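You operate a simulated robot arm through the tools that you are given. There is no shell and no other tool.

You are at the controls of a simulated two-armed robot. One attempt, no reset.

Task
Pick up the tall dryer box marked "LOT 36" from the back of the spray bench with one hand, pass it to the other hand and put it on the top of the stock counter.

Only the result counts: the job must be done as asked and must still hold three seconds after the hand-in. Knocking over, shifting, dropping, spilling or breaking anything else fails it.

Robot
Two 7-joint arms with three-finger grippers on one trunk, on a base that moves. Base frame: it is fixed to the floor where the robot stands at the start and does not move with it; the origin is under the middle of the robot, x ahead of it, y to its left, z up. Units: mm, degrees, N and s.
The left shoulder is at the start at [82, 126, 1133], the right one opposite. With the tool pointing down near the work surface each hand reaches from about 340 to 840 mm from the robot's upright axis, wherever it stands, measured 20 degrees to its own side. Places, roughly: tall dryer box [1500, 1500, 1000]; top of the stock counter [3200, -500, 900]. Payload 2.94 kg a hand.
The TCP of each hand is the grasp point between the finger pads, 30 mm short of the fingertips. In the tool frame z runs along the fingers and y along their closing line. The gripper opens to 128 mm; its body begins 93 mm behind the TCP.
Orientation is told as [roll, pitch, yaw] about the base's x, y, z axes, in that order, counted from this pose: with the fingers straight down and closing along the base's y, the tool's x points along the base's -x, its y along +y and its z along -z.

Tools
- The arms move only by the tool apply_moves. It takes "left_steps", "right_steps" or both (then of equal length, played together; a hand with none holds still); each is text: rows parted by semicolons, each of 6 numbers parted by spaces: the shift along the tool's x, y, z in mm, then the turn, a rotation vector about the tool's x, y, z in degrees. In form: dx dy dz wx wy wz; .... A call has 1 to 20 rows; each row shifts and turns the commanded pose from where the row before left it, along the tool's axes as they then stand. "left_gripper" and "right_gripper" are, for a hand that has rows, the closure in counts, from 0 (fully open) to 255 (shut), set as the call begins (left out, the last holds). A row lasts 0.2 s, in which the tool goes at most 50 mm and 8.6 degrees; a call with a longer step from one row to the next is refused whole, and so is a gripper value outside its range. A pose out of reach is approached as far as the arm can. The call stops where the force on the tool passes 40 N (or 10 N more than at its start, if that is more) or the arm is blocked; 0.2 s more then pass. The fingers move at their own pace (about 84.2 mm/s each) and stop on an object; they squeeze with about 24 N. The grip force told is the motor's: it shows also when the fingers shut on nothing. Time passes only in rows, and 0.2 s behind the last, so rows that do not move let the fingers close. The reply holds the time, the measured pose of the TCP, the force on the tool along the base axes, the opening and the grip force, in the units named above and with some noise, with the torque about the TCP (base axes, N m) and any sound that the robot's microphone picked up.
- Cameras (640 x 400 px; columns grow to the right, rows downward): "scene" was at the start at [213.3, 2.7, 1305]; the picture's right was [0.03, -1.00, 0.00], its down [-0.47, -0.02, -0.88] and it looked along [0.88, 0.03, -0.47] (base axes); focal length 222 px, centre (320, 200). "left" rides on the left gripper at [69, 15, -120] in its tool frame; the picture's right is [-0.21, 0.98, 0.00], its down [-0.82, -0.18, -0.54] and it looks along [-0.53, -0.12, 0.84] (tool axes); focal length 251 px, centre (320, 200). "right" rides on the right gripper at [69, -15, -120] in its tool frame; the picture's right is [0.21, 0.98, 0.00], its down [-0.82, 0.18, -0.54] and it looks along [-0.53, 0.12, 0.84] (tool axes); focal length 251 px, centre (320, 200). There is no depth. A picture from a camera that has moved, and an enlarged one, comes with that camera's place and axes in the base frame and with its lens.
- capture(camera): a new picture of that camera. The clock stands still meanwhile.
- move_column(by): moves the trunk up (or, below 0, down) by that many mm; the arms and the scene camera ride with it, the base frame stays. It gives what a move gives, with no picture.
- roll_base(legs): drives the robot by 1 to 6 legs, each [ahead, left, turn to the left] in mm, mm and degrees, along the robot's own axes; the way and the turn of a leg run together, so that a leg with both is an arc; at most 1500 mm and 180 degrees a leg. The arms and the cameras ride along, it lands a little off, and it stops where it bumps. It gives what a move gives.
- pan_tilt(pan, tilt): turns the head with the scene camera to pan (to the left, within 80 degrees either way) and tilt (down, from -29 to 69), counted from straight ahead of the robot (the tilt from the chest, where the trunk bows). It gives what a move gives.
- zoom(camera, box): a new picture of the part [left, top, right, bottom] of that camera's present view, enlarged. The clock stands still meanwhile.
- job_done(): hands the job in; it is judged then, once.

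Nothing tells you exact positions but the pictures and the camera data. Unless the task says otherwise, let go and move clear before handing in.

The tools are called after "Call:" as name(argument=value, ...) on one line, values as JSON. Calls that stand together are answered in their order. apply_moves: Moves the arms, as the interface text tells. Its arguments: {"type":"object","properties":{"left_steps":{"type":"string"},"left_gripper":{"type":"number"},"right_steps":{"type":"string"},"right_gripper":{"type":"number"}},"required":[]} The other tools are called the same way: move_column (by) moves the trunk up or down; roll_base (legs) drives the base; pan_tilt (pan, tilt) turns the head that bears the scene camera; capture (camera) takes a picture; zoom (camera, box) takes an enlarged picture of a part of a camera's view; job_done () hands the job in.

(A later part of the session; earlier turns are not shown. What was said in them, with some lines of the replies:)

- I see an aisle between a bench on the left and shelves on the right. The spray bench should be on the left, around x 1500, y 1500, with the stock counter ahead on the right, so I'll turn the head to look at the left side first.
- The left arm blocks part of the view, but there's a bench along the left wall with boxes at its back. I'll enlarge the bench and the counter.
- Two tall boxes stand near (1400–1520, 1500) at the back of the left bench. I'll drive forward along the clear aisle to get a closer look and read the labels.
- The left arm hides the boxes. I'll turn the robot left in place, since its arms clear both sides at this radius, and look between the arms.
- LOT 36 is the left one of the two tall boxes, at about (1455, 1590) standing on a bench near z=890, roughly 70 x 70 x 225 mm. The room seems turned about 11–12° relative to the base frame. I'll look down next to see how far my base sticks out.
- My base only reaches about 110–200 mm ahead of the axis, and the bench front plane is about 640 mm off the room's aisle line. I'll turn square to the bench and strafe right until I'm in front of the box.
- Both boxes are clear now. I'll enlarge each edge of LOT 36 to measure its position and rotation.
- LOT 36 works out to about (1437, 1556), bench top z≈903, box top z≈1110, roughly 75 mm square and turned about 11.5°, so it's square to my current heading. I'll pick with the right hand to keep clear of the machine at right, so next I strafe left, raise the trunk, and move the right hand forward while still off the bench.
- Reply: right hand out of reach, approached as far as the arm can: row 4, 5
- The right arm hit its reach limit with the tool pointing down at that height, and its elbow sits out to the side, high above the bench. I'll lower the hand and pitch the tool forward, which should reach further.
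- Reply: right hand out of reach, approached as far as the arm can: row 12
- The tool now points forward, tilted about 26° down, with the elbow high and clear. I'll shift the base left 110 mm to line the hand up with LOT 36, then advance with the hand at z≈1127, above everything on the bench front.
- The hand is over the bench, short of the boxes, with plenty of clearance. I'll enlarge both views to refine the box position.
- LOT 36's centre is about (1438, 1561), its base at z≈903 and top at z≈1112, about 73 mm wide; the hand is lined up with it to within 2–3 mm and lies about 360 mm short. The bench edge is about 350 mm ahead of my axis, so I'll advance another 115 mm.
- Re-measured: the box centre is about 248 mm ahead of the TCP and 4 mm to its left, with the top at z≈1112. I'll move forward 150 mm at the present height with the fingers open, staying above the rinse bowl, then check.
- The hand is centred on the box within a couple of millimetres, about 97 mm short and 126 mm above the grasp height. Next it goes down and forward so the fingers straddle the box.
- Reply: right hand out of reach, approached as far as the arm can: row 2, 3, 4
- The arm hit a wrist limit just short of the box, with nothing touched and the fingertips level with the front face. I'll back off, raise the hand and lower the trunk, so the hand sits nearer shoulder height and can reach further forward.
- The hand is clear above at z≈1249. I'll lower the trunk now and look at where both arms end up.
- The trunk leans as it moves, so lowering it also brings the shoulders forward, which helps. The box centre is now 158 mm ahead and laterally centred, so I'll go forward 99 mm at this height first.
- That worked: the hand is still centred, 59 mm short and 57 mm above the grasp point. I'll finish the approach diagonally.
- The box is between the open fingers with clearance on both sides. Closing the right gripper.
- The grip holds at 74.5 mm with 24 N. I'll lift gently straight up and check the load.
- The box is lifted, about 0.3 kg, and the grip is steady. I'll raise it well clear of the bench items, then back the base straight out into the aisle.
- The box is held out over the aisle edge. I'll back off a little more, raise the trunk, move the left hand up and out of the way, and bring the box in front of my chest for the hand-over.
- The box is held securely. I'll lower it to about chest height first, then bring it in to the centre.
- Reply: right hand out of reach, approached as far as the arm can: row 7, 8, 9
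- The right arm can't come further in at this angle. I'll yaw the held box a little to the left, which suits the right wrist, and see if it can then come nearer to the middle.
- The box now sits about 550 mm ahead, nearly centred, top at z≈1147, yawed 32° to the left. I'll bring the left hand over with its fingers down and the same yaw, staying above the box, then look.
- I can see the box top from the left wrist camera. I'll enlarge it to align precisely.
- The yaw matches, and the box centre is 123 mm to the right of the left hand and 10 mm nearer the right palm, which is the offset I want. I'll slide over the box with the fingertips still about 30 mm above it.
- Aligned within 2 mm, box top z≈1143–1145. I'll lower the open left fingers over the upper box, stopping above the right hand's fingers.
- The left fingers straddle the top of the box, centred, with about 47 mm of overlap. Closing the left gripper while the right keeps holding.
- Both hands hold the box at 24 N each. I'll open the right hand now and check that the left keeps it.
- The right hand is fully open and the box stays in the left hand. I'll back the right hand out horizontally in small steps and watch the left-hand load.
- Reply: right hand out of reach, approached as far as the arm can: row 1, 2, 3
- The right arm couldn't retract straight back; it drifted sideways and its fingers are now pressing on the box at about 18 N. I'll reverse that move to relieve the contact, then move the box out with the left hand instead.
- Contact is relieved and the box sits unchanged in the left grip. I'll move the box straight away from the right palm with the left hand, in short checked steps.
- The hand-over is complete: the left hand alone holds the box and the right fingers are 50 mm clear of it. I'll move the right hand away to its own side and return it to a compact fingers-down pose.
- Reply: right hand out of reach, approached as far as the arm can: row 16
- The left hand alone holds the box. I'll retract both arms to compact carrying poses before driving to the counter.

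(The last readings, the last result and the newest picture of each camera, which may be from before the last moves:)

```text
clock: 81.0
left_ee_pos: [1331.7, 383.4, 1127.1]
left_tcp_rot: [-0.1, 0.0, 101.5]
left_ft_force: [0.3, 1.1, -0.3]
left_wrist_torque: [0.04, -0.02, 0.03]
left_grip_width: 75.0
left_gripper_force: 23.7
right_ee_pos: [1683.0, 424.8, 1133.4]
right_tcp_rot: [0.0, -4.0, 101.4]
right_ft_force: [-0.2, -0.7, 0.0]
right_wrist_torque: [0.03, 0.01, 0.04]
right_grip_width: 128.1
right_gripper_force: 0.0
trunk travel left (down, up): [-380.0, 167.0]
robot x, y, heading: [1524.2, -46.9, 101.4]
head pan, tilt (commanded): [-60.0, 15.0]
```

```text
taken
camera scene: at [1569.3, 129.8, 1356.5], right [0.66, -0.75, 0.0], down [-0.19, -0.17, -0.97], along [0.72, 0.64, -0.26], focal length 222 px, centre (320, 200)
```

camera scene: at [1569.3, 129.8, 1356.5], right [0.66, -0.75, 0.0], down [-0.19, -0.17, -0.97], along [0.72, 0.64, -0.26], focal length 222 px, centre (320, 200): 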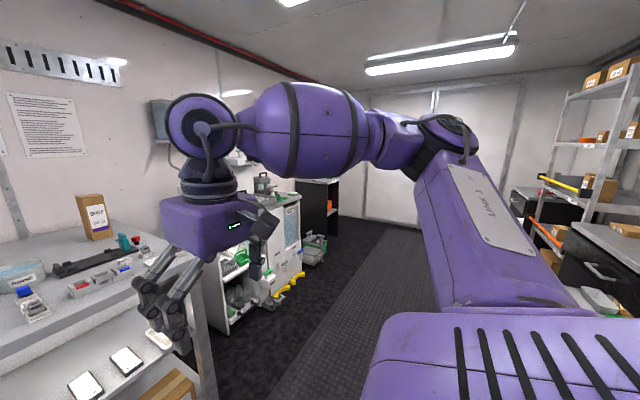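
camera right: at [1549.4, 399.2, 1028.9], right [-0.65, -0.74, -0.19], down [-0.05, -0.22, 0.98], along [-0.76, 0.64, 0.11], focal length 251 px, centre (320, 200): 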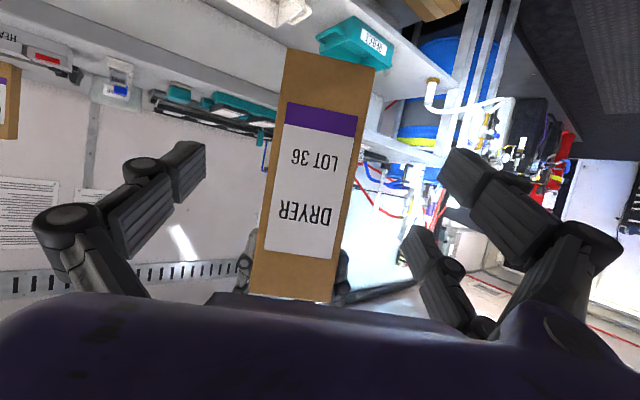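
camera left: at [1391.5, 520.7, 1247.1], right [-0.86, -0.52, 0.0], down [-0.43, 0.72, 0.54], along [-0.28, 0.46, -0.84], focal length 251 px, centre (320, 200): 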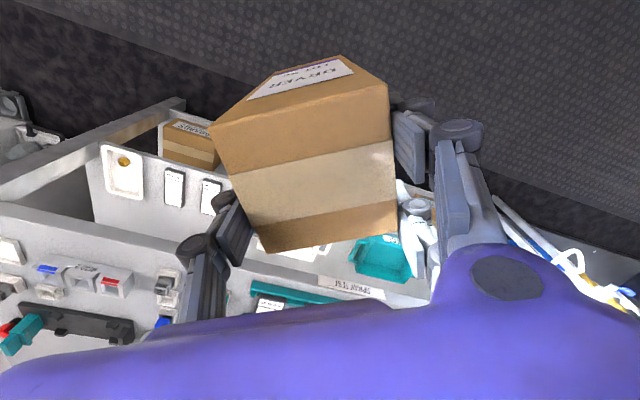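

Arms are compact. I'll turn to face along the aisle and look at the stock counter.

Call:
roll_base(legs=[[0, 0, -90]])

Call:
pan_tilt(pan=-20, tilt=12)

Call:
capture(camera="scene")

```text
clock: 85.2
left_ee_pos: [1953.0, 145.7, 1126.1]
left_tcp_rot: [-0.1, 0.0, 11.5]
left_ft_force: [-0.3, 0.5, -0.9]
left_wrist_torque: [0.01, -0.06, 0.0]
left_grip_width: 74.9
left_gripper_force: 24.0
right_ee_pos: [1996.1, -204.3, 1133.6]
right_tcp_rot: [0.0, -4.0, 11.4]
right_ft_force: [-0.4, -0.1, 0.9]
right_wrist_torque: [-0.02, -0.04, -0.01]
right_grip_width: 128.0
right_gripper_force: 0.1
trunk travel left (down, up): [-380.0, 167.0]
robot x, y, heading: [1523.5, -48.9, 11.6]
head pan, tilt (commanded): [-60.0, 15.0]
```

```text
clock: 86.2
left_ee_pos: [1953.3, 146.7, 1126.6]
left_tcp_rot: [-0.2, 0.0, 11.7]
left_ft_force: [-0.6, 0.8, -1.2]
left_wrist_torque: [-0.05, -0.03, -0.03]
left_grip_width: 74.6
left_gripper_force: 23.9
right_ee_pos: [1996.0, -203.1, 1134.7]
right_tcp_rot: [0.0, -4.0, 11.5]
right_ft_force: [0.0, -0.1, -0.9]
right_wrist_torque: [-0.01, 0.01, 0.0]
right_grip_width: 128.2
right_gripper_force: 0.1
trunk travel left (down, up): [-380.0, 167.0]
robot x, y, heading: [1526.2, -46.2, 11.6]
head pan, tilt (commanded): [-20.0, 12.0]
```

```text
taken
camera scene: at [1729.1, -36.9, 1361.4], right [-0.15, -0.99, 0.0], down [-0.21, 0.03, -0.98], along [0.97, -0.14, -0.21], focal length 222 px, centre (320, 200)
```

scene: 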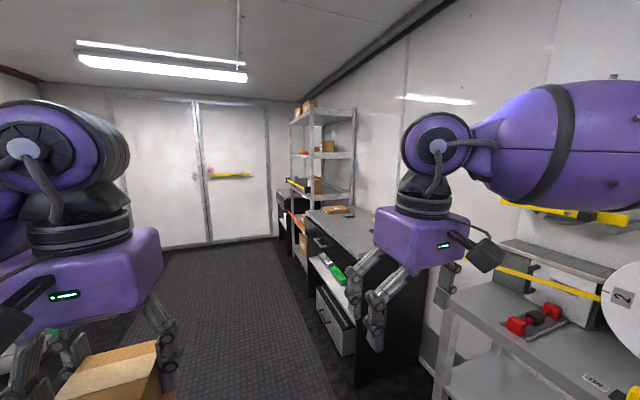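

Call:
zoom(camera="scene", box=[270, 180, 430, 300])

```text
3.33 times, centred on (350, 240) of scene
camera zoom: at [1729.1, -36.9, 1361.4], right [-0.15, -0.99, 0.0], down [-0.21, 0.03, -0.98], along [0.97, -0.14, -0.21], focal length 741 px, centre (220, 67)
```

zoom: 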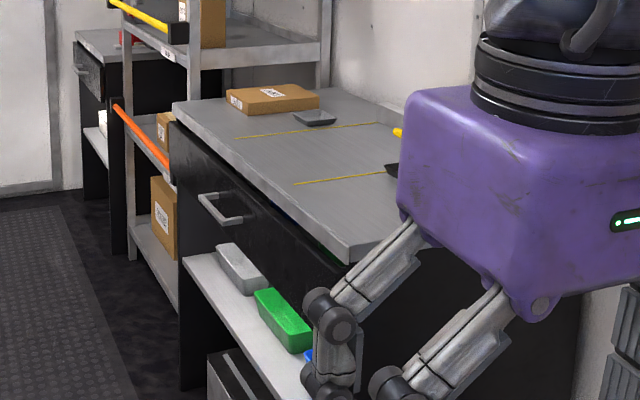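

The stock counter is ahead on the right: front edge about 850 mm right of the aisle line, spanning roughly 2490–3350 mm along it. I'll shift left for room, drive along the aisle, then turn to face it.

Call:
roll_base(legs=[[0, 230, 0], [1350, 0, 0], [0, 0, -90]])

Call:
pan_tilt(pan=0, tilt=30)

Call:
capture(camera="scene")

Call:
capture(camera="left")

```text
clock: 99.0
left_ee_pos: [2985.0, 11.2, 1126.5]
left_tcp_rot: [-0.1, -0.1, -79.1]
left_ft_force: [0.3, 0.3, 0.2]
left_wrist_torque: [-0.02, 0.02, 0.0]
left_grip_width: 74.7
left_gripper_force: 24.1
right_ee_pos: [2634.0, -27.7, 1133.0]
right_tcp_rot: [0.0, -4.0, -79.0]
right_ft_force: [0.8, -0.4, -0.3]
right_wrist_torque: [-0.01, -0.01, -0.02]
right_grip_width: 127.8
right_gripper_force: 0.1
trunk travel left (down, up): [-380.0, 167.0]
robot x, y, heading: [2796.4, 444.5, -78.9]
head pan, tilt (commanded): [-20.0, 12.0]
```

```text
clock: 99.9
left_ee_pos: [2984.0, 10.8, 1126.1]
left_tcp_rot: [-0.1, 0.0, -79.0]
left_ft_force: [-1.2, -0.8, -0.6]
left_wrist_torque: [-0.04, 0.03, 0.05]
left_grip_width: 74.7
left_gripper_force: 23.6
right_ee_pos: [2634.9, -29.6, 1134.5]
right_tcp_rot: [0.0, -4.0, -79.0]
right_ft_force: [0.2, -0.9, -0.1]
right_wrist_torque: [-0.02, 0.03, -0.03]
right_grip_width: 128.0
right_gripper_force: 0.1
trunk travel left (down, up): [-380.0, 167.0]
robot x, y, heading: [2794.0, 440.5, -79.1]
head pan, tilt (commanded): [0.0, 30.0]
```

```text
taken
camera scene: at [2834.3, 238.3, 1332.3], right [-0.98, -0.19, 0.0], down [-0.09, 0.49, -0.87], along [0.16, -0.85, -0.5], focal length 222 px, centre (320, 200)
```

scene: 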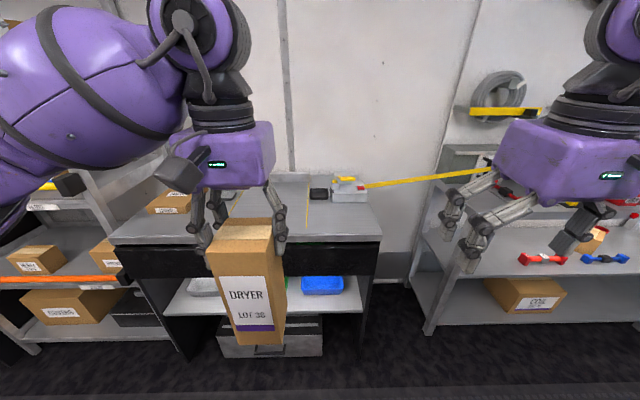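

```text
taken
camera left: at [2986.5, 82.4, 1246.3], right [1.0, -0.02, 0.0], down [-0.02, -0.84, 0.54], along [-0.01, -0.54, -0.84], focal length 251 px, centre (320, 200)
```

left: 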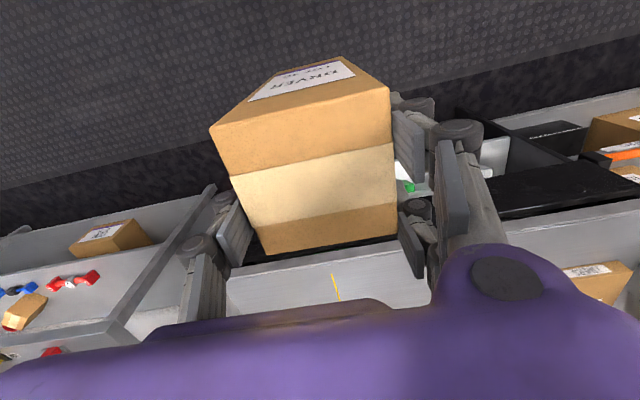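

Call:
zoom(camera="scene", box=[110, 165, 400, 275])

Call:
pan_tilt(pan=15, tilt=40)

Call:
capture(camera="scene")

```text
2.21 times, centred on (255, 220) of scene
camera zoom: at [2834.3, 238.3, 1332.3], right [-0.98, -0.19, 0.0], down [-0.09, 0.49, -0.87], along [0.16, -0.85, -0.5], focal length 491 px, centre (463, 156)
```

zoom: 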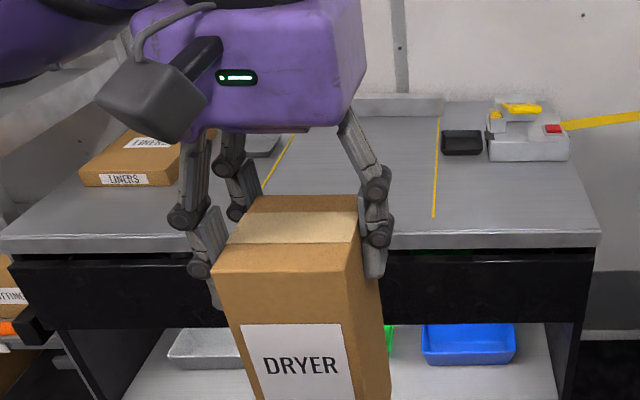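

```text
clock: 100.7
left_ee_pos: [2985.0, 11.5, 1126.0]
left_tcp_rot: [-0.1, 0.0, -79.1]
left_ft_force: [0.1, 0.3, 0.2]
left_wrist_torque: [-0.05, 0.01, 0.02]
left_grip_width: 74.8
left_gripper_force: 24.4
right_ee_pos: [2634.2, -28.0, 1133.9]
right_tcp_rot: [0.0, -4.0, -79.0]
right_ft_force: [0.2, -0.7, -0.3]
right_wrist_torque: [0.02, 0.0, -0.01]
right_grip_width: 128.3
right_gripper_force: 0.2
trunk travel left (down, up): [-380.0, 167.0]
robot x, y, heading: [2797.4, 445.6, -79.1]
head pan, tilt (commanded): [15.0, 40.0]
```

```text
taken
camera scene: at [2854.3, 250.6, 1317.0], right [-0.9, -0.44, 0.0], down [-0.28, 0.58, -0.77], along [0.34, -0.69, -0.64], focal length 222 px, centre (320, 200)
```

scene: 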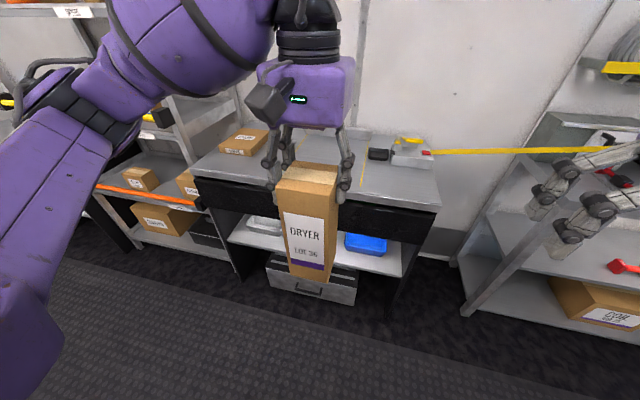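

The counter has a clear middle area between two yellow lines, with a LINERS box and a dish at left and a strap dispenser at right. My triangulation puts its top nearer z≈840 than 900, so I'll advance 200 mm and re-measure, keeping the box bottom at about 935.

Call:
roll_base(legs=[[200, 0, 0]])

Call:
pan_tilt(pan=0, tilt=45)

Call:
capture(camera="scene")

Call:
capture(camera="left")

Call:
capture(camera="right")

```text
clock: 102.2
left_ee_pos: [3022.9, -182.3, 1127.0]
left_tcp_rot: [-0.1, 0.0, -79.1]
left_ft_force: [0.5, -0.3, -2.3]
left_wrist_torque: [-0.01, -0.01, -0.03]
left_grip_width: 74.8
left_gripper_force: 24.1
right_ee_pos: [2671.5, -222.8, 1133.5]
right_tcp_rot: [0.0, -4.0, -79.0]
right_ft_force: [0.0, -0.1, 0.9]
right_wrist_torque: [-0.01, 0.01, -0.03]
right_grip_width: 128.1
right_gripper_force: 0.2
trunk travel left (down, up): [-380.0, 167.0]
robot x, y, heading: [2831.8, 249.8, -79.1]
head pan, tilt (commanded): [15.0, 40.0]
```

```text
clock: 103.0
left_ee_pos: [3023.1, -183.1, 1126.4]
left_tcp_rot: [0.0, 0.0, -79.0]
left_ft_force: [1.0, -0.3, -3.5]
left_wrist_torque: [-0.03, -0.04, 0.02]
left_grip_width: 74.6
left_gripper_force: 24.0
right_ee_pos: [2672.7, -222.8, 1134.9]
right_tcp_rot: [-0.1, -4.1, -79.0]
right_ft_force: [0.1, 0.3, -0.3]
right_wrist_torque: [0.02, 0.0, -0.03]
right_grip_width: 128.2
right_gripper_force: 0.0
trunk travel left (down, up): [-380.0, 167.0]
robot x, y, heading: [2833.8, 243.3, -79.3]
head pan, tilt (commanded): [0.0, 45.0]
```

```text
taken
camera scene: at [2870.5, 53.2, 1309.7], right [-0.98, -0.19, 0.0], down [-0.14, 0.69, -0.71], along [0.14, -0.69, -0.71], focal length 222 px, centre (320, 200)
```

scene: 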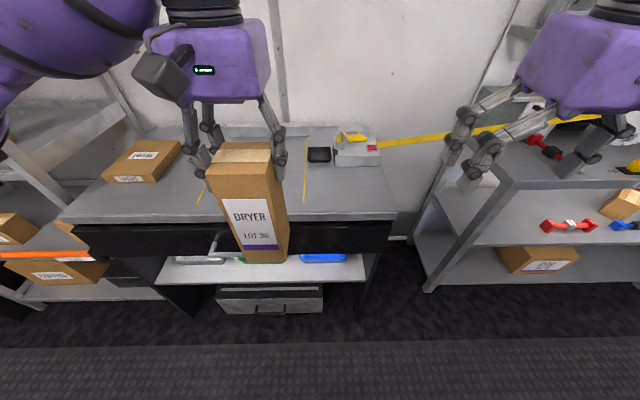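

```text
taken
camera left: at [3024.4, -111.6, 1246.3], right [1.0, -0.02, 0.0], down [-0.02, -0.84, 0.54], along [-0.01, -0.54, -0.84], focal length 251 px, centre (320, 200)
```

left: 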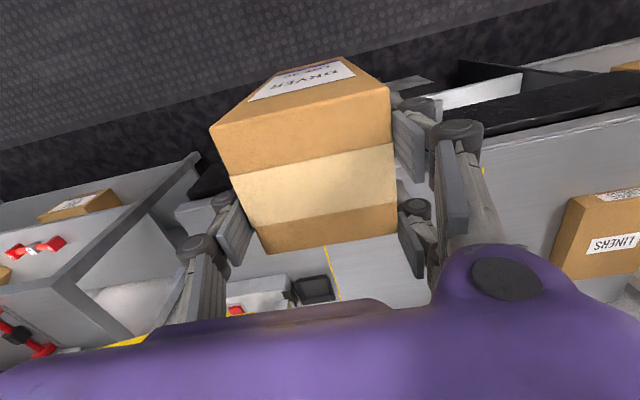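

```text
taken
camera right: at [2643.1, -149.7, 1248.7], right [0.92, 0.4, -0.01], down [0.33, -0.73, 0.6], along [0.23, -0.55, -0.8], focal length 251 px, centre (320, 200)
```

right: 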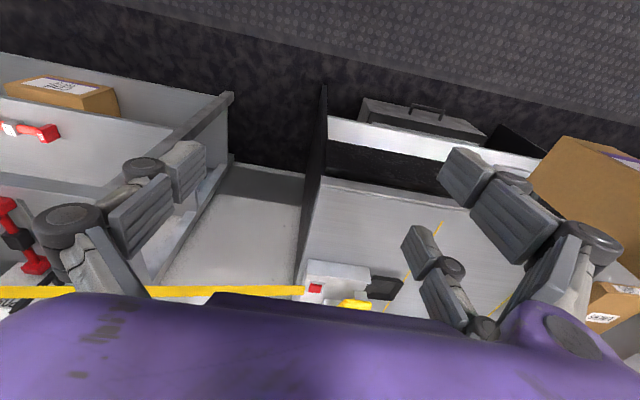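

Call:
zoom(camera="scene", box=[280, 120, 420, 240])

Call:
zoom(camera="right", box=[280, 80, 480, 300])

Call:
zoom(camera="left", box=[440, 50, 640, 270])

```text
3.33 times, centred on (350, 180) of scene
camera zoom: at [2870.5, 53.2, 1309.7], right [-0.98, -0.19, 0.0], down [-0.14, 0.69, -0.71], along [0.14, -0.69, -0.71], focal length 741 px, centre (220, 267)
```

zoom: 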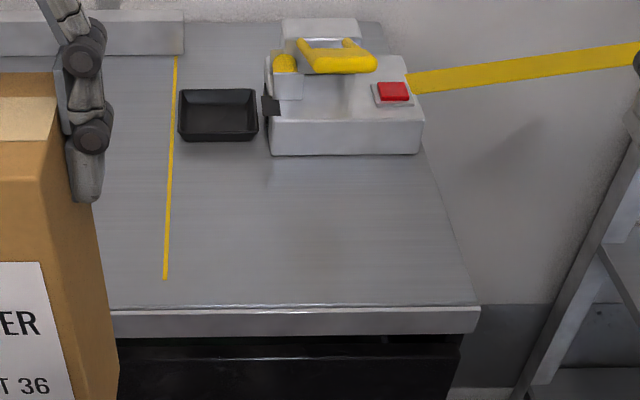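

```text
1.82 times, centred on (380, 190) of right
camera zoom: at [2643.1, -149.7, 1248.7], right [0.92, 0.4, -0.01], down [0.33, -0.73, 0.6], along [0.23, -0.55, -0.8], focal length 457 px, centre (211, 218)
```

zoom: 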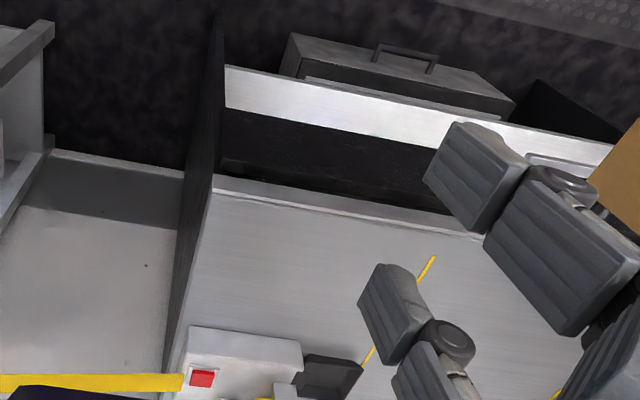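

```text
1.82 times, centred on (540, 160) of left
camera zoom: at [3024.4, -111.6, 1246.3], right [1.0, -0.02, 0.0], down [-0.02, -0.84, 0.54], along [-0.01, -0.54, -0.84], focal length 457 px, centre (-80, 273)
```

zoom: 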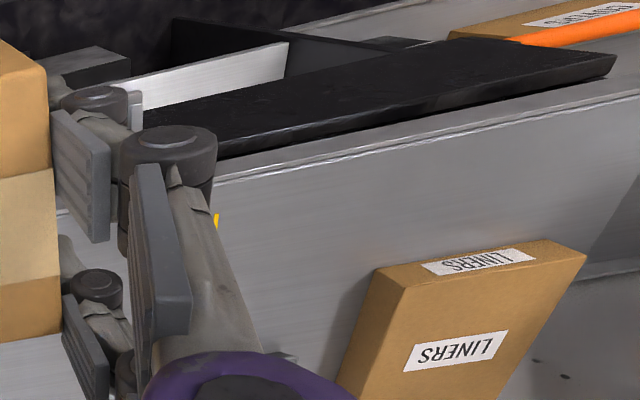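

Combining the views, the counter top comes out at about z≈858 with its front edge about 604 mm ahead, and the clear zone between the yellow lines is 49–346 mm to my left. I'll advance 170 mm more; the box bottom at about 934 clears the edge.

Call:
roll_base(legs=[[170, 0, 0]])

Call:
capture(camera="scene")

Call:
capture(camera="left")

```text
clock: 104.5
left_ee_pos: [3055.9, -348.7, 1127.0]
left_tcp_rot: [-0.1, 0.0, -79.0]
left_ft_force: [0.5, -0.1, -2.7]
left_wrist_torque: [-0.05, -0.03, -0.01]
left_grip_width: 74.7
left_gripper_force: 23.8
right_ee_pos: [2703.6, -387.6, 1133.4]
right_tcp_rot: [0.1, -4.0, -79.0]
right_ft_force: [-0.5, 0.0, 0.0]
right_wrist_torque: [0.03, 0.04, -0.01]
right_grip_width: 128.1
right_gripper_force: 0.0
trunk travel left (down, up): [-380.0, 167.0]
robot x, y, heading: [2868.0, 82.2, -78.9]
head pan, tilt (commanded): [0.0, 45.0]
```

```text
taken
camera scene: at [2902.4, -112.1, 1309.7], right [-0.98, -0.19, 0.0], down [-0.13, 0.69, -0.71], along [0.13, -0.69, -0.71], focal length 222 px, centre (320, 200)
```

scene: 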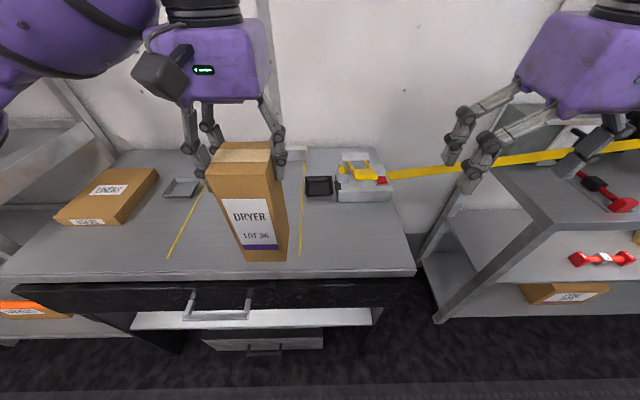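

```text
taken
camera left: at [3056.4, -276.8, 1246.5], right [1.0, -0.03, 0.0], down [-0.02, -0.84, 0.54], along [-0.01, -0.54, -0.84], focal length 251 px, centre (320, 200)
```

left: 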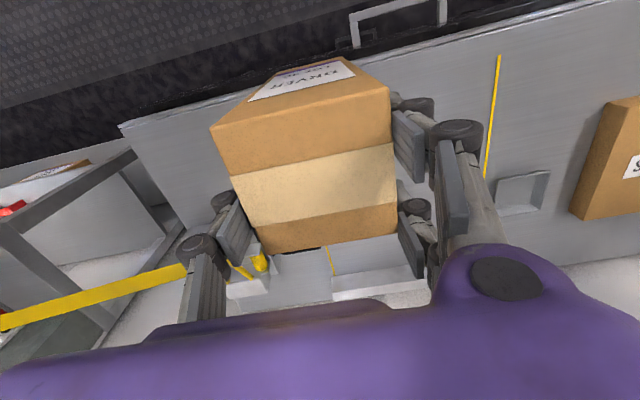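

The box is now over the counter edge with about 75 mm clearance. I'll move it forward and left to the middle of the clear zone, still at this height.

Call:
apply_moves(left_steps="-35.3 22.8 0 0 0 0; -35.3 22.8 0 0 0 0; -35.3 22.8 0 0 0 0; -35.3 22.8 0 0 0 0; 0 0 0 0 0 0", left_gripper=255)

Call:
pan_tilt(pan=10, tilt=45)

Call:
capture(camera="scene")

Call:
capture(camera="left")

```text
clock: 105.7
left_ee_pos: [3170.1, -469.2, 1127.6]
left_tcp_rot: [0.1, 0.0, -79.1]
left_ft_force: [-0.9, 0.2, -2.7]
left_wrist_torque: [-0.03, -0.01, -0.03]
left_grip_width: 74.5
left_gripper_force: 24.4
right_ee_pos: [2703.6, -385.7, 1134.1]
right_tcp_rot: [0.0, -4.0, -79.0]
right_ft_force: [0.7, 0.4, -0.3]
right_wrist_torque: [0.03, 0.0, -0.01]
right_grip_width: 128.2
right_gripper_force: 0.2
trunk travel left (down, up): [-380.0, 167.0]
robot x, y, heading: [2868.2, 80.4, -78.9]
head pan, tilt (commanded): [0.0, 45.0]
```

```text
clock: 106.4
left_ee_pos: [3170.5, -468.8, 1126.1]
left_tcp_rot: [-0.1, 0.0, -79.0]
left_ft_force: [0.3, -0.3, -2.9]
left_wrist_torque: [0.01, 0.02, -0.02]
left_grip_width: 74.8
left_gripper_force: 23.7
right_ee_pos: [2703.9, -387.2, 1132.8]
right_tcp_rot: [0.0, -4.1, -79.0]
right_ft_force: [0.3, -0.1, 1.0]
right_wrist_torque: [-0.02, 0.0, 0.0]
right_grip_width: 127.9
right_gripper_force: 0.1
trunk travel left (down, up): [-380.0, 167.0]
robot x, y, heading: [2866.9, 82.6, -79.0]
head pan, tilt (commanded): [10.0, 45.0]
```

```text
taken
camera scene: at [2916.1, -108.3, 1309.6], right [-0.93, -0.36, 0.0], down [-0.25, 0.66, -0.71], along [0.25, -0.66, -0.71], focal length 222 px, centre (320, 200)
```

scene: 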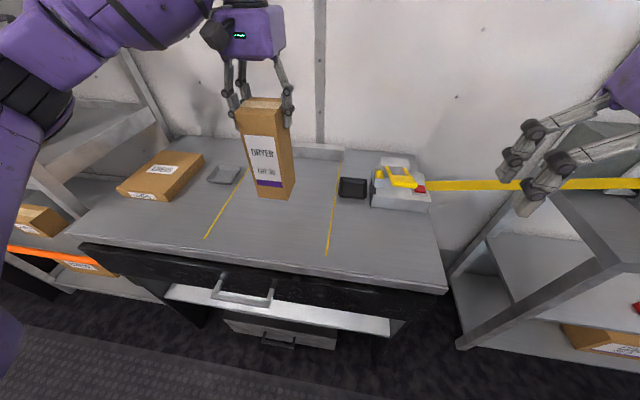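

```text
taken
camera left: at [3171.7, -397.6, 1246.1], right [1.0, -0.03, 0.0], down [-0.02, -0.84, 0.54], along [-0.01, -0.54, -0.84], focal length 251 px, centre (320, 200)
```

left: 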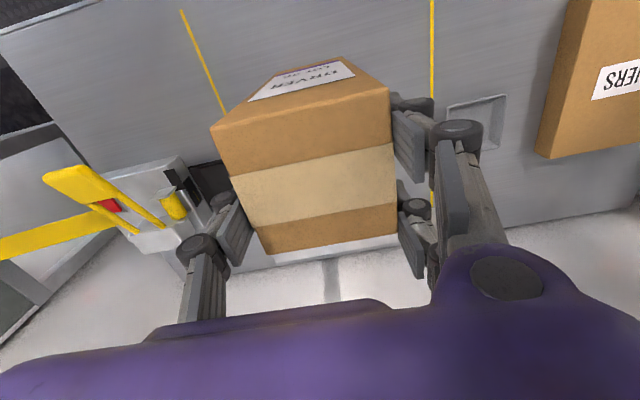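

The box hangs upright between the yellow lines, clear of everything. I'll lower it most of the way, then in small steps until contact.

Call:
apply_moves(left_steps="0 0 20 0 0 0; 0 0 20 0 0 0; 0 0 18 0 0 0; 0 0 0 0 0 0", left_gripper=255)

Call:
zoom(camera="scene", box=[180, 60, 360, 260])

```text
clock: 107.4
left_ee_pos: [3170.7, -469.2, 1068.6]
left_tcp_rot: [-0.1, 0.0, -79.1]
left_ft_force: [0.0, 0.3, -2.9]
left_wrist_torque: [-0.09, 0.01, -0.01]
left_grip_width: 74.6
left_gripper_force: 24.1
right_ee_pos: [2704.8, -387.0, 1133.8]
right_tcp_rot: [0.0, -4.0, -78.9]
right_ft_force: [-0.3, 0.4, 0.5]
right_wrist_torque: [0.0, 0.04, 0.01]
right_grip_width: 128.1
right_gripper_force: 0.1
trunk travel left (down, up): [-380.0, 167.0]
robot x, y, heading: [2868.0, 82.3, -79.1]
head pan, tilt (commanded): [10.0, 45.0]
```

```text
2.00 times, centred on (270, 160) of scene
camera zoom: at [2916.0, -108.1, 1309.7], right [-0.93, -0.36, 0.0], down [-0.25, 0.66, -0.71], along [0.25, -0.66, -0.71], focal length 445 px, centre (420, 280)
```

zoom: 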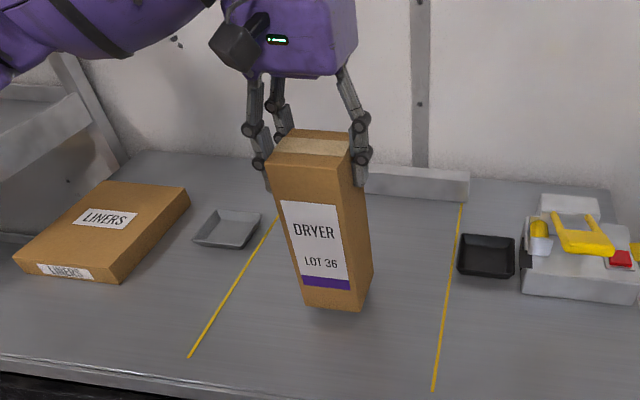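

Call:
apply_moves(left_steps="0 0 4 0 0 0; 0 0 4 0 0 0; 0 0 4 0 0 0; 0 0 0 0 0 0", left_gripper=255)

Call:
zoom(camera="scene", box=[220, 130, 320, 230])

```text
clock: 108.4
left_ee_pos: [3172.6, -468.3, 1057.4]
left_tcp_rot: [-0.2, 0.0, -79.2]
left_ft_force: [-0.2, 0.4, -3.1]
left_wrist_torque: [-0.04, -0.01, 0.02]
left_grip_width: 74.4
left_gripper_force: 23.9
right_ee_pos: [2704.5, -389.1, 1134.1]
right_tcp_rot: [0.0, -4.0, -79.0]
right_ft_force: [-0.6, -0.1, -0.6]
right_wrist_torque: [0.0, 0.01, 0.0]
right_grip_width: 128.1
right_gripper_force: 0.0
trunk travel left (down, up): [-380.0, 167.0]
robot x, y, heading: [2865.3, 81.8, -78.9]
head pan, tilt (commanded): [10.0, 45.0]
```

```text
4.00 times, centred on (270, 180) of scene
camera zoom: at [2916.1, -108.2, 1309.7], right [-0.93, -0.36, 0.0], down [-0.25, 0.66, -0.71], along [0.25, -0.66, -0.71], focal length 890 px, centre (520, 280)
```

zoom: 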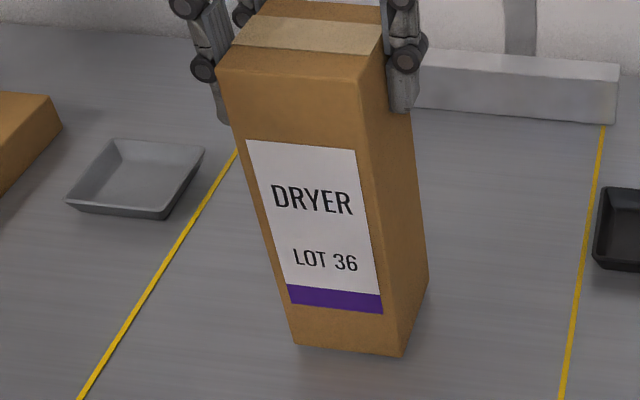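

Very close now; the load is still about −3 N, so there's no contact yet. I'll continue in smaller steps.

Call:
apply_moves(left_steps="0 0 3 0 0 0; 0 0 3 0 0 0; 0 0 0 0 0 0", left_gripper=255)

```text
clock: 109.2
left_ee_pos: [3170.5, -470.4, 1052.7]
left_tcp_rot: [-0.2, -0.2, -79.1]
left_ft_force: [-0.7, -1.1, 10.9]
left_wrist_torque: [0.38, -0.24, 0.01]
left_grip_width: 74.8
left_gripper_force: 24.0
right_ee_pos: [2703.9, -386.4, 1133.7]
right_tcp_rot: [0.1, -4.0, -79.0]
right_ft_force: [0.1, 0.4, -0.7]
right_wrist_torque: [0.01, 0.05, 0.02]
right_grip_width: 128.2
right_gripper_force: 0.0
trunk travel left (down, up): [-380.0, 167.0]
robot x, y, heading: [2865.0, 81.6, -79.4]
head pan, tilt (commanded): [10.0, 45.0]
```

Contact: the force went to +11 N as the box bottom touched the counter at TCP z≈1053. I'll ease up 1.5 mm, check, then release.

Call:
apply_moves(left_steps="0 0 -1.5 0 0 0; 0 0 0 0 0 0", left_gripper=255)

Call:
zoom(camera="scene", box=[220, 130, 320, 230])

```text
clock: 109.8
left_ee_pos: [3169.6, -468.6, 1051.8]
left_tcp_rot: [0.0, -0.1, -79.1]
left_ft_force: [-2.3, -2.9, 3.9]
left_wrist_torque: [-0.45, 0.11, -0.09]
left_grip_width: 74.5
left_gripper_force: 24.5
right_ee_pos: [2704.4, -387.3, 1133.7]
right_tcp_rot: [0.0, -4.1, -79.0]
right_ft_force: [0.1, 1.0, -0.3]
right_wrist_torque: [0.02, -0.04, 0.02]
right_grip_width: 128.0
right_gripper_force: 0.0
trunk travel left (down, up): [-380.0, 167.0]
robot x, y, heading: [2868.6, 86.4, -79.1]
head pan, tilt (commanded): [10.0, 45.0]
```

```text
4.00 times, centred on (270, 180) of scene
camera zoom: at [2915.6, -107.9, 1309.7], right [-0.93, -0.36, 0.0], down [-0.25, 0.66, -0.71], along [0.25, -0.66, -0.71], focal length 890 px, centre (520, 280)
```

zoom: 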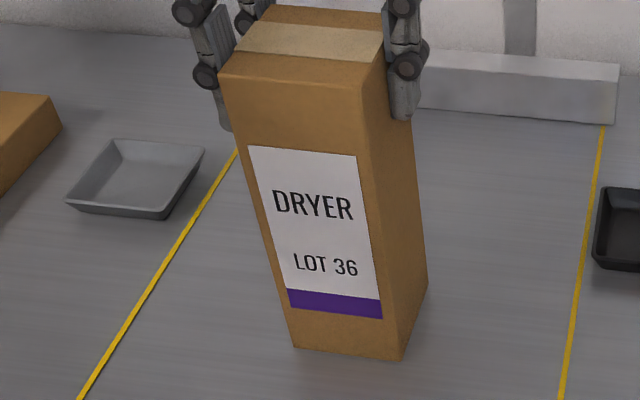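

The box rests on the counter with only a light load left. I'll open the left gripper.

Call:
apply_moves(left_steps="0 0 0 0 0 0; 0 0 0 0 0 0; 0 0 0 0 0 0; 0 0 0 0 0 0", left_gripper=0)

Call:
zoom(camera="scene", box=[200, 60, 340, 230])

Call:
capture(camera="left")

```text
clock: 110.8
left_ee_pos: [3171.9, -469.9, 1052.1]
left_tcp_rot: [-0.1, 0.0, -79.1]
left_ft_force: [0.0, 0.7, 0.2]
left_wrist_torque: [0.0, 0.02, 0.0]
left_grip_width: 128.1
left_gripper_force: 0.1
right_ee_pos: [2704.9, -388.5, 1133.9]
right_tcp_rot: [0.0, -4.0, -79.2]
right_ft_force: [0.5, 1.1, 0.7]
right_wrist_torque: [-0.02, 0.03, 0.01]
right_grip_width: 128.1
right_gripper_force: 0.1
trunk travel left (down, up): [-380.0, 167.0]
robot x, y, heading: [2869.2, 80.5, -79.1]
head pan, tilt (commanded): [10.0, 45.0]
```

```text
2.35 times, centred on (270, 145) of scene
camera zoom: at [2916.0, -108.0, 1309.7], right [-0.93, -0.36, 0.0], down [-0.25, 0.66, -0.71], along [0.25, -0.66, -0.71], focal length 523 px, centre (438, 329)
```

zoom: 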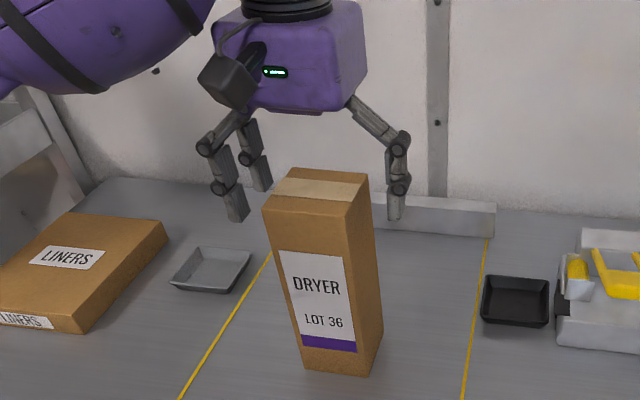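

```text
taken
camera left: at [3172.7, -397.8, 1172.0], right [1.0, -0.03, 0.0], down [-0.02, -0.84, 0.54], along [-0.01, -0.54, -0.84], focal length 251 px, centre (320, 200)
```

left: 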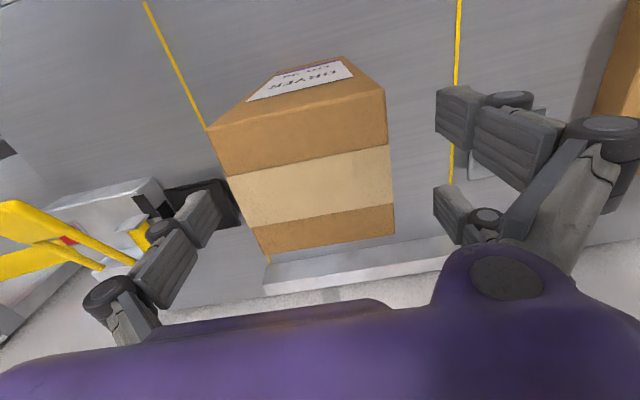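

The box stands on its own. I'll raise the left hand straight up until it's clear of the top, then pull back.

Call:
apply_moves(left_steps="0 0 -25 0 0 0; 0 0 -25 0 0 0; 0 0 -25 0 0 0; 0 0 0 0 0 0", left_gripper=0)

Call:
capture(camera="left")

```text
clock: 111.8
left_ee_pos: [3172.3, -469.3, 1128.3]
left_tcp_rot: [-0.2, 0.0, -79.0]
left_ft_force: [-0.5, -0.9, 0.0]
left_wrist_torque: [0.0, -0.01, 0.0]
left_grip_width: 128.1
left_gripper_force: 0.1
right_ee_pos: [2703.4, -387.3, 1133.8]
right_tcp_rot: [0.0, -4.0, -79.0]
right_ft_force: [1.0, 0.1, -0.1]
right_wrist_torque: [0.03, 0.05, 0.0]
right_grip_width: 128.3
right_gripper_force: 0.0
trunk travel left (down, up): [-380.0, 167.0]
robot x, y, heading: [2868.3, 83.7, -79.0]
head pan, tilt (commanded): [10.0, 45.0]
```

```text
taken
camera left: at [3173.1, -398.2, 1246.8], right [1.0, -0.02, 0.0], down [-0.02, -0.84, 0.54], along [-0.01, -0.54, -0.84], focal length 251 px, centre (320, 200)
```

left: 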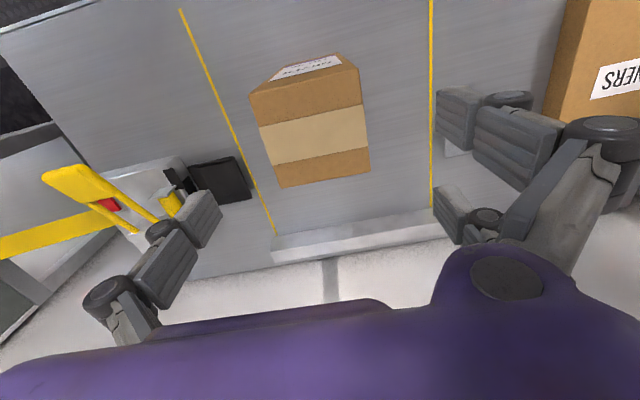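

Call:
move_column(by=80)

Call:
roll_base(legs=[[-450, 0, 0]])

Call:
capture(camera="scene")

```text
clock: 113.0
left_ee_pos: [3171.1, -469.4, 1205.8]
left_tcp_rot: [-0.1, 0.1, -79.0]
left_ft_force: [0.0, 0.1, 0.4]
left_wrist_torque: [0.01, 0.03, 0.0]
left_grip_width: 127.8
left_gripper_force: 0.1
right_ee_pos: [2704.3, -387.9, 1213.1]
right_tcp_rot: [0.1, -3.8, -79.0]
right_ft_force: [1.0, 0.1, -0.4]
right_wrist_torque: [0.01, 0.02, 0.01]
right_grip_width: 128.0
right_gripper_force: 0.0
trunk travel left (down, up): [-460.0, 87.0]
robot x, y, heading: [2867.0, 87.2, -79.1]
head pan, tilt (commanded): [10.0, 45.0]
```

```text
clock: 115.7
left_ee_pos: [3086.5, -28.3, 1206.2]
left_tcp_rot: [-0.1, 0.1, -78.8]
left_ft_force: [1.3, 0.8, 0.2]
left_wrist_torque: [0.01, 0.01, -0.02]
left_grip_width: 127.8
left_gripper_force: 0.0
right_ee_pos: [2619.6, 54.2, 1214.2]
right_tcp_rot: [0.0, -3.9, -78.8]
right_ft_force: [-0.9, -0.3, -0.3]
right_wrist_torque: [-0.02, 0.02, -0.03]
right_grip_width: 127.8
right_gripper_force: 0.1
trunk travel left (down, up): [-460.0, 87.0]
robot x, y, heading: [2782.9, 523.2, -78.8]
head pan, tilt (commanded): [10.0, 45.0]
```

```text
taken
camera scene: at [2824.2, 364.2, 1397.9], right [-0.93, -0.36, 0.0], down [-0.26, 0.66, -0.71], along [0.26, -0.66, -0.71], focal length 222 px, centre (320, 200)
```

scene: 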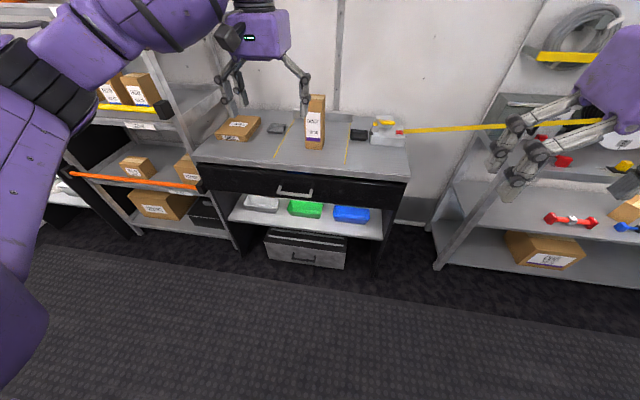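

Call:
zoom(camera="scene", box=[190, 80, 420, 200])

```text
2.78 times, centred on (305, 140) of scene
camera zoom: at [2824.2, 364.2, 1397.9], right [-0.93, -0.36, 0.0], down [-0.26, 0.66, -0.71], along [0.26, -0.66, -0.71], focal length 619 px, centre (362, 367)
```

zoom: 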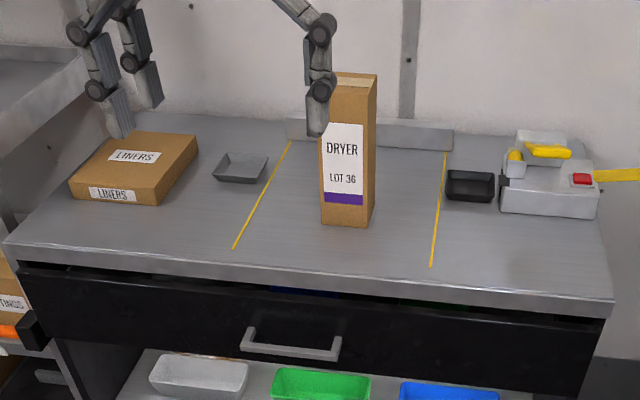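

LOT 36 stands upright on the stock counter near (3170, −470), between the yellow lines. Both hands are open and well clear, and nothing around it has moved. Handing in.

Call:
job_done()

```text
The job is handed in.
```

The "LOT 36" dryer box is standing upright on the stock counter, in the clear area between the two yellow lines. I handed the job in, but no verdict has come back yet.

- **Pick-up:** the right hand took the box from the back of the spray bench. The "LOT 25" box next to it stayed standing, and I saw nothing else on the bench move.
- **Hand-over:** the left hand gripped the top of the box before the right hand let go. While the right hand was withdrawing, it pressed sideways on the box with about 18 N. I reversed that move, and the box did not shift in the left hand's grip.
- **Placing:** the left hand lowered the box until it touched the counter, let go, lifted clear and backed away. My last picture shows the box upright and the other items on the counter where they were.
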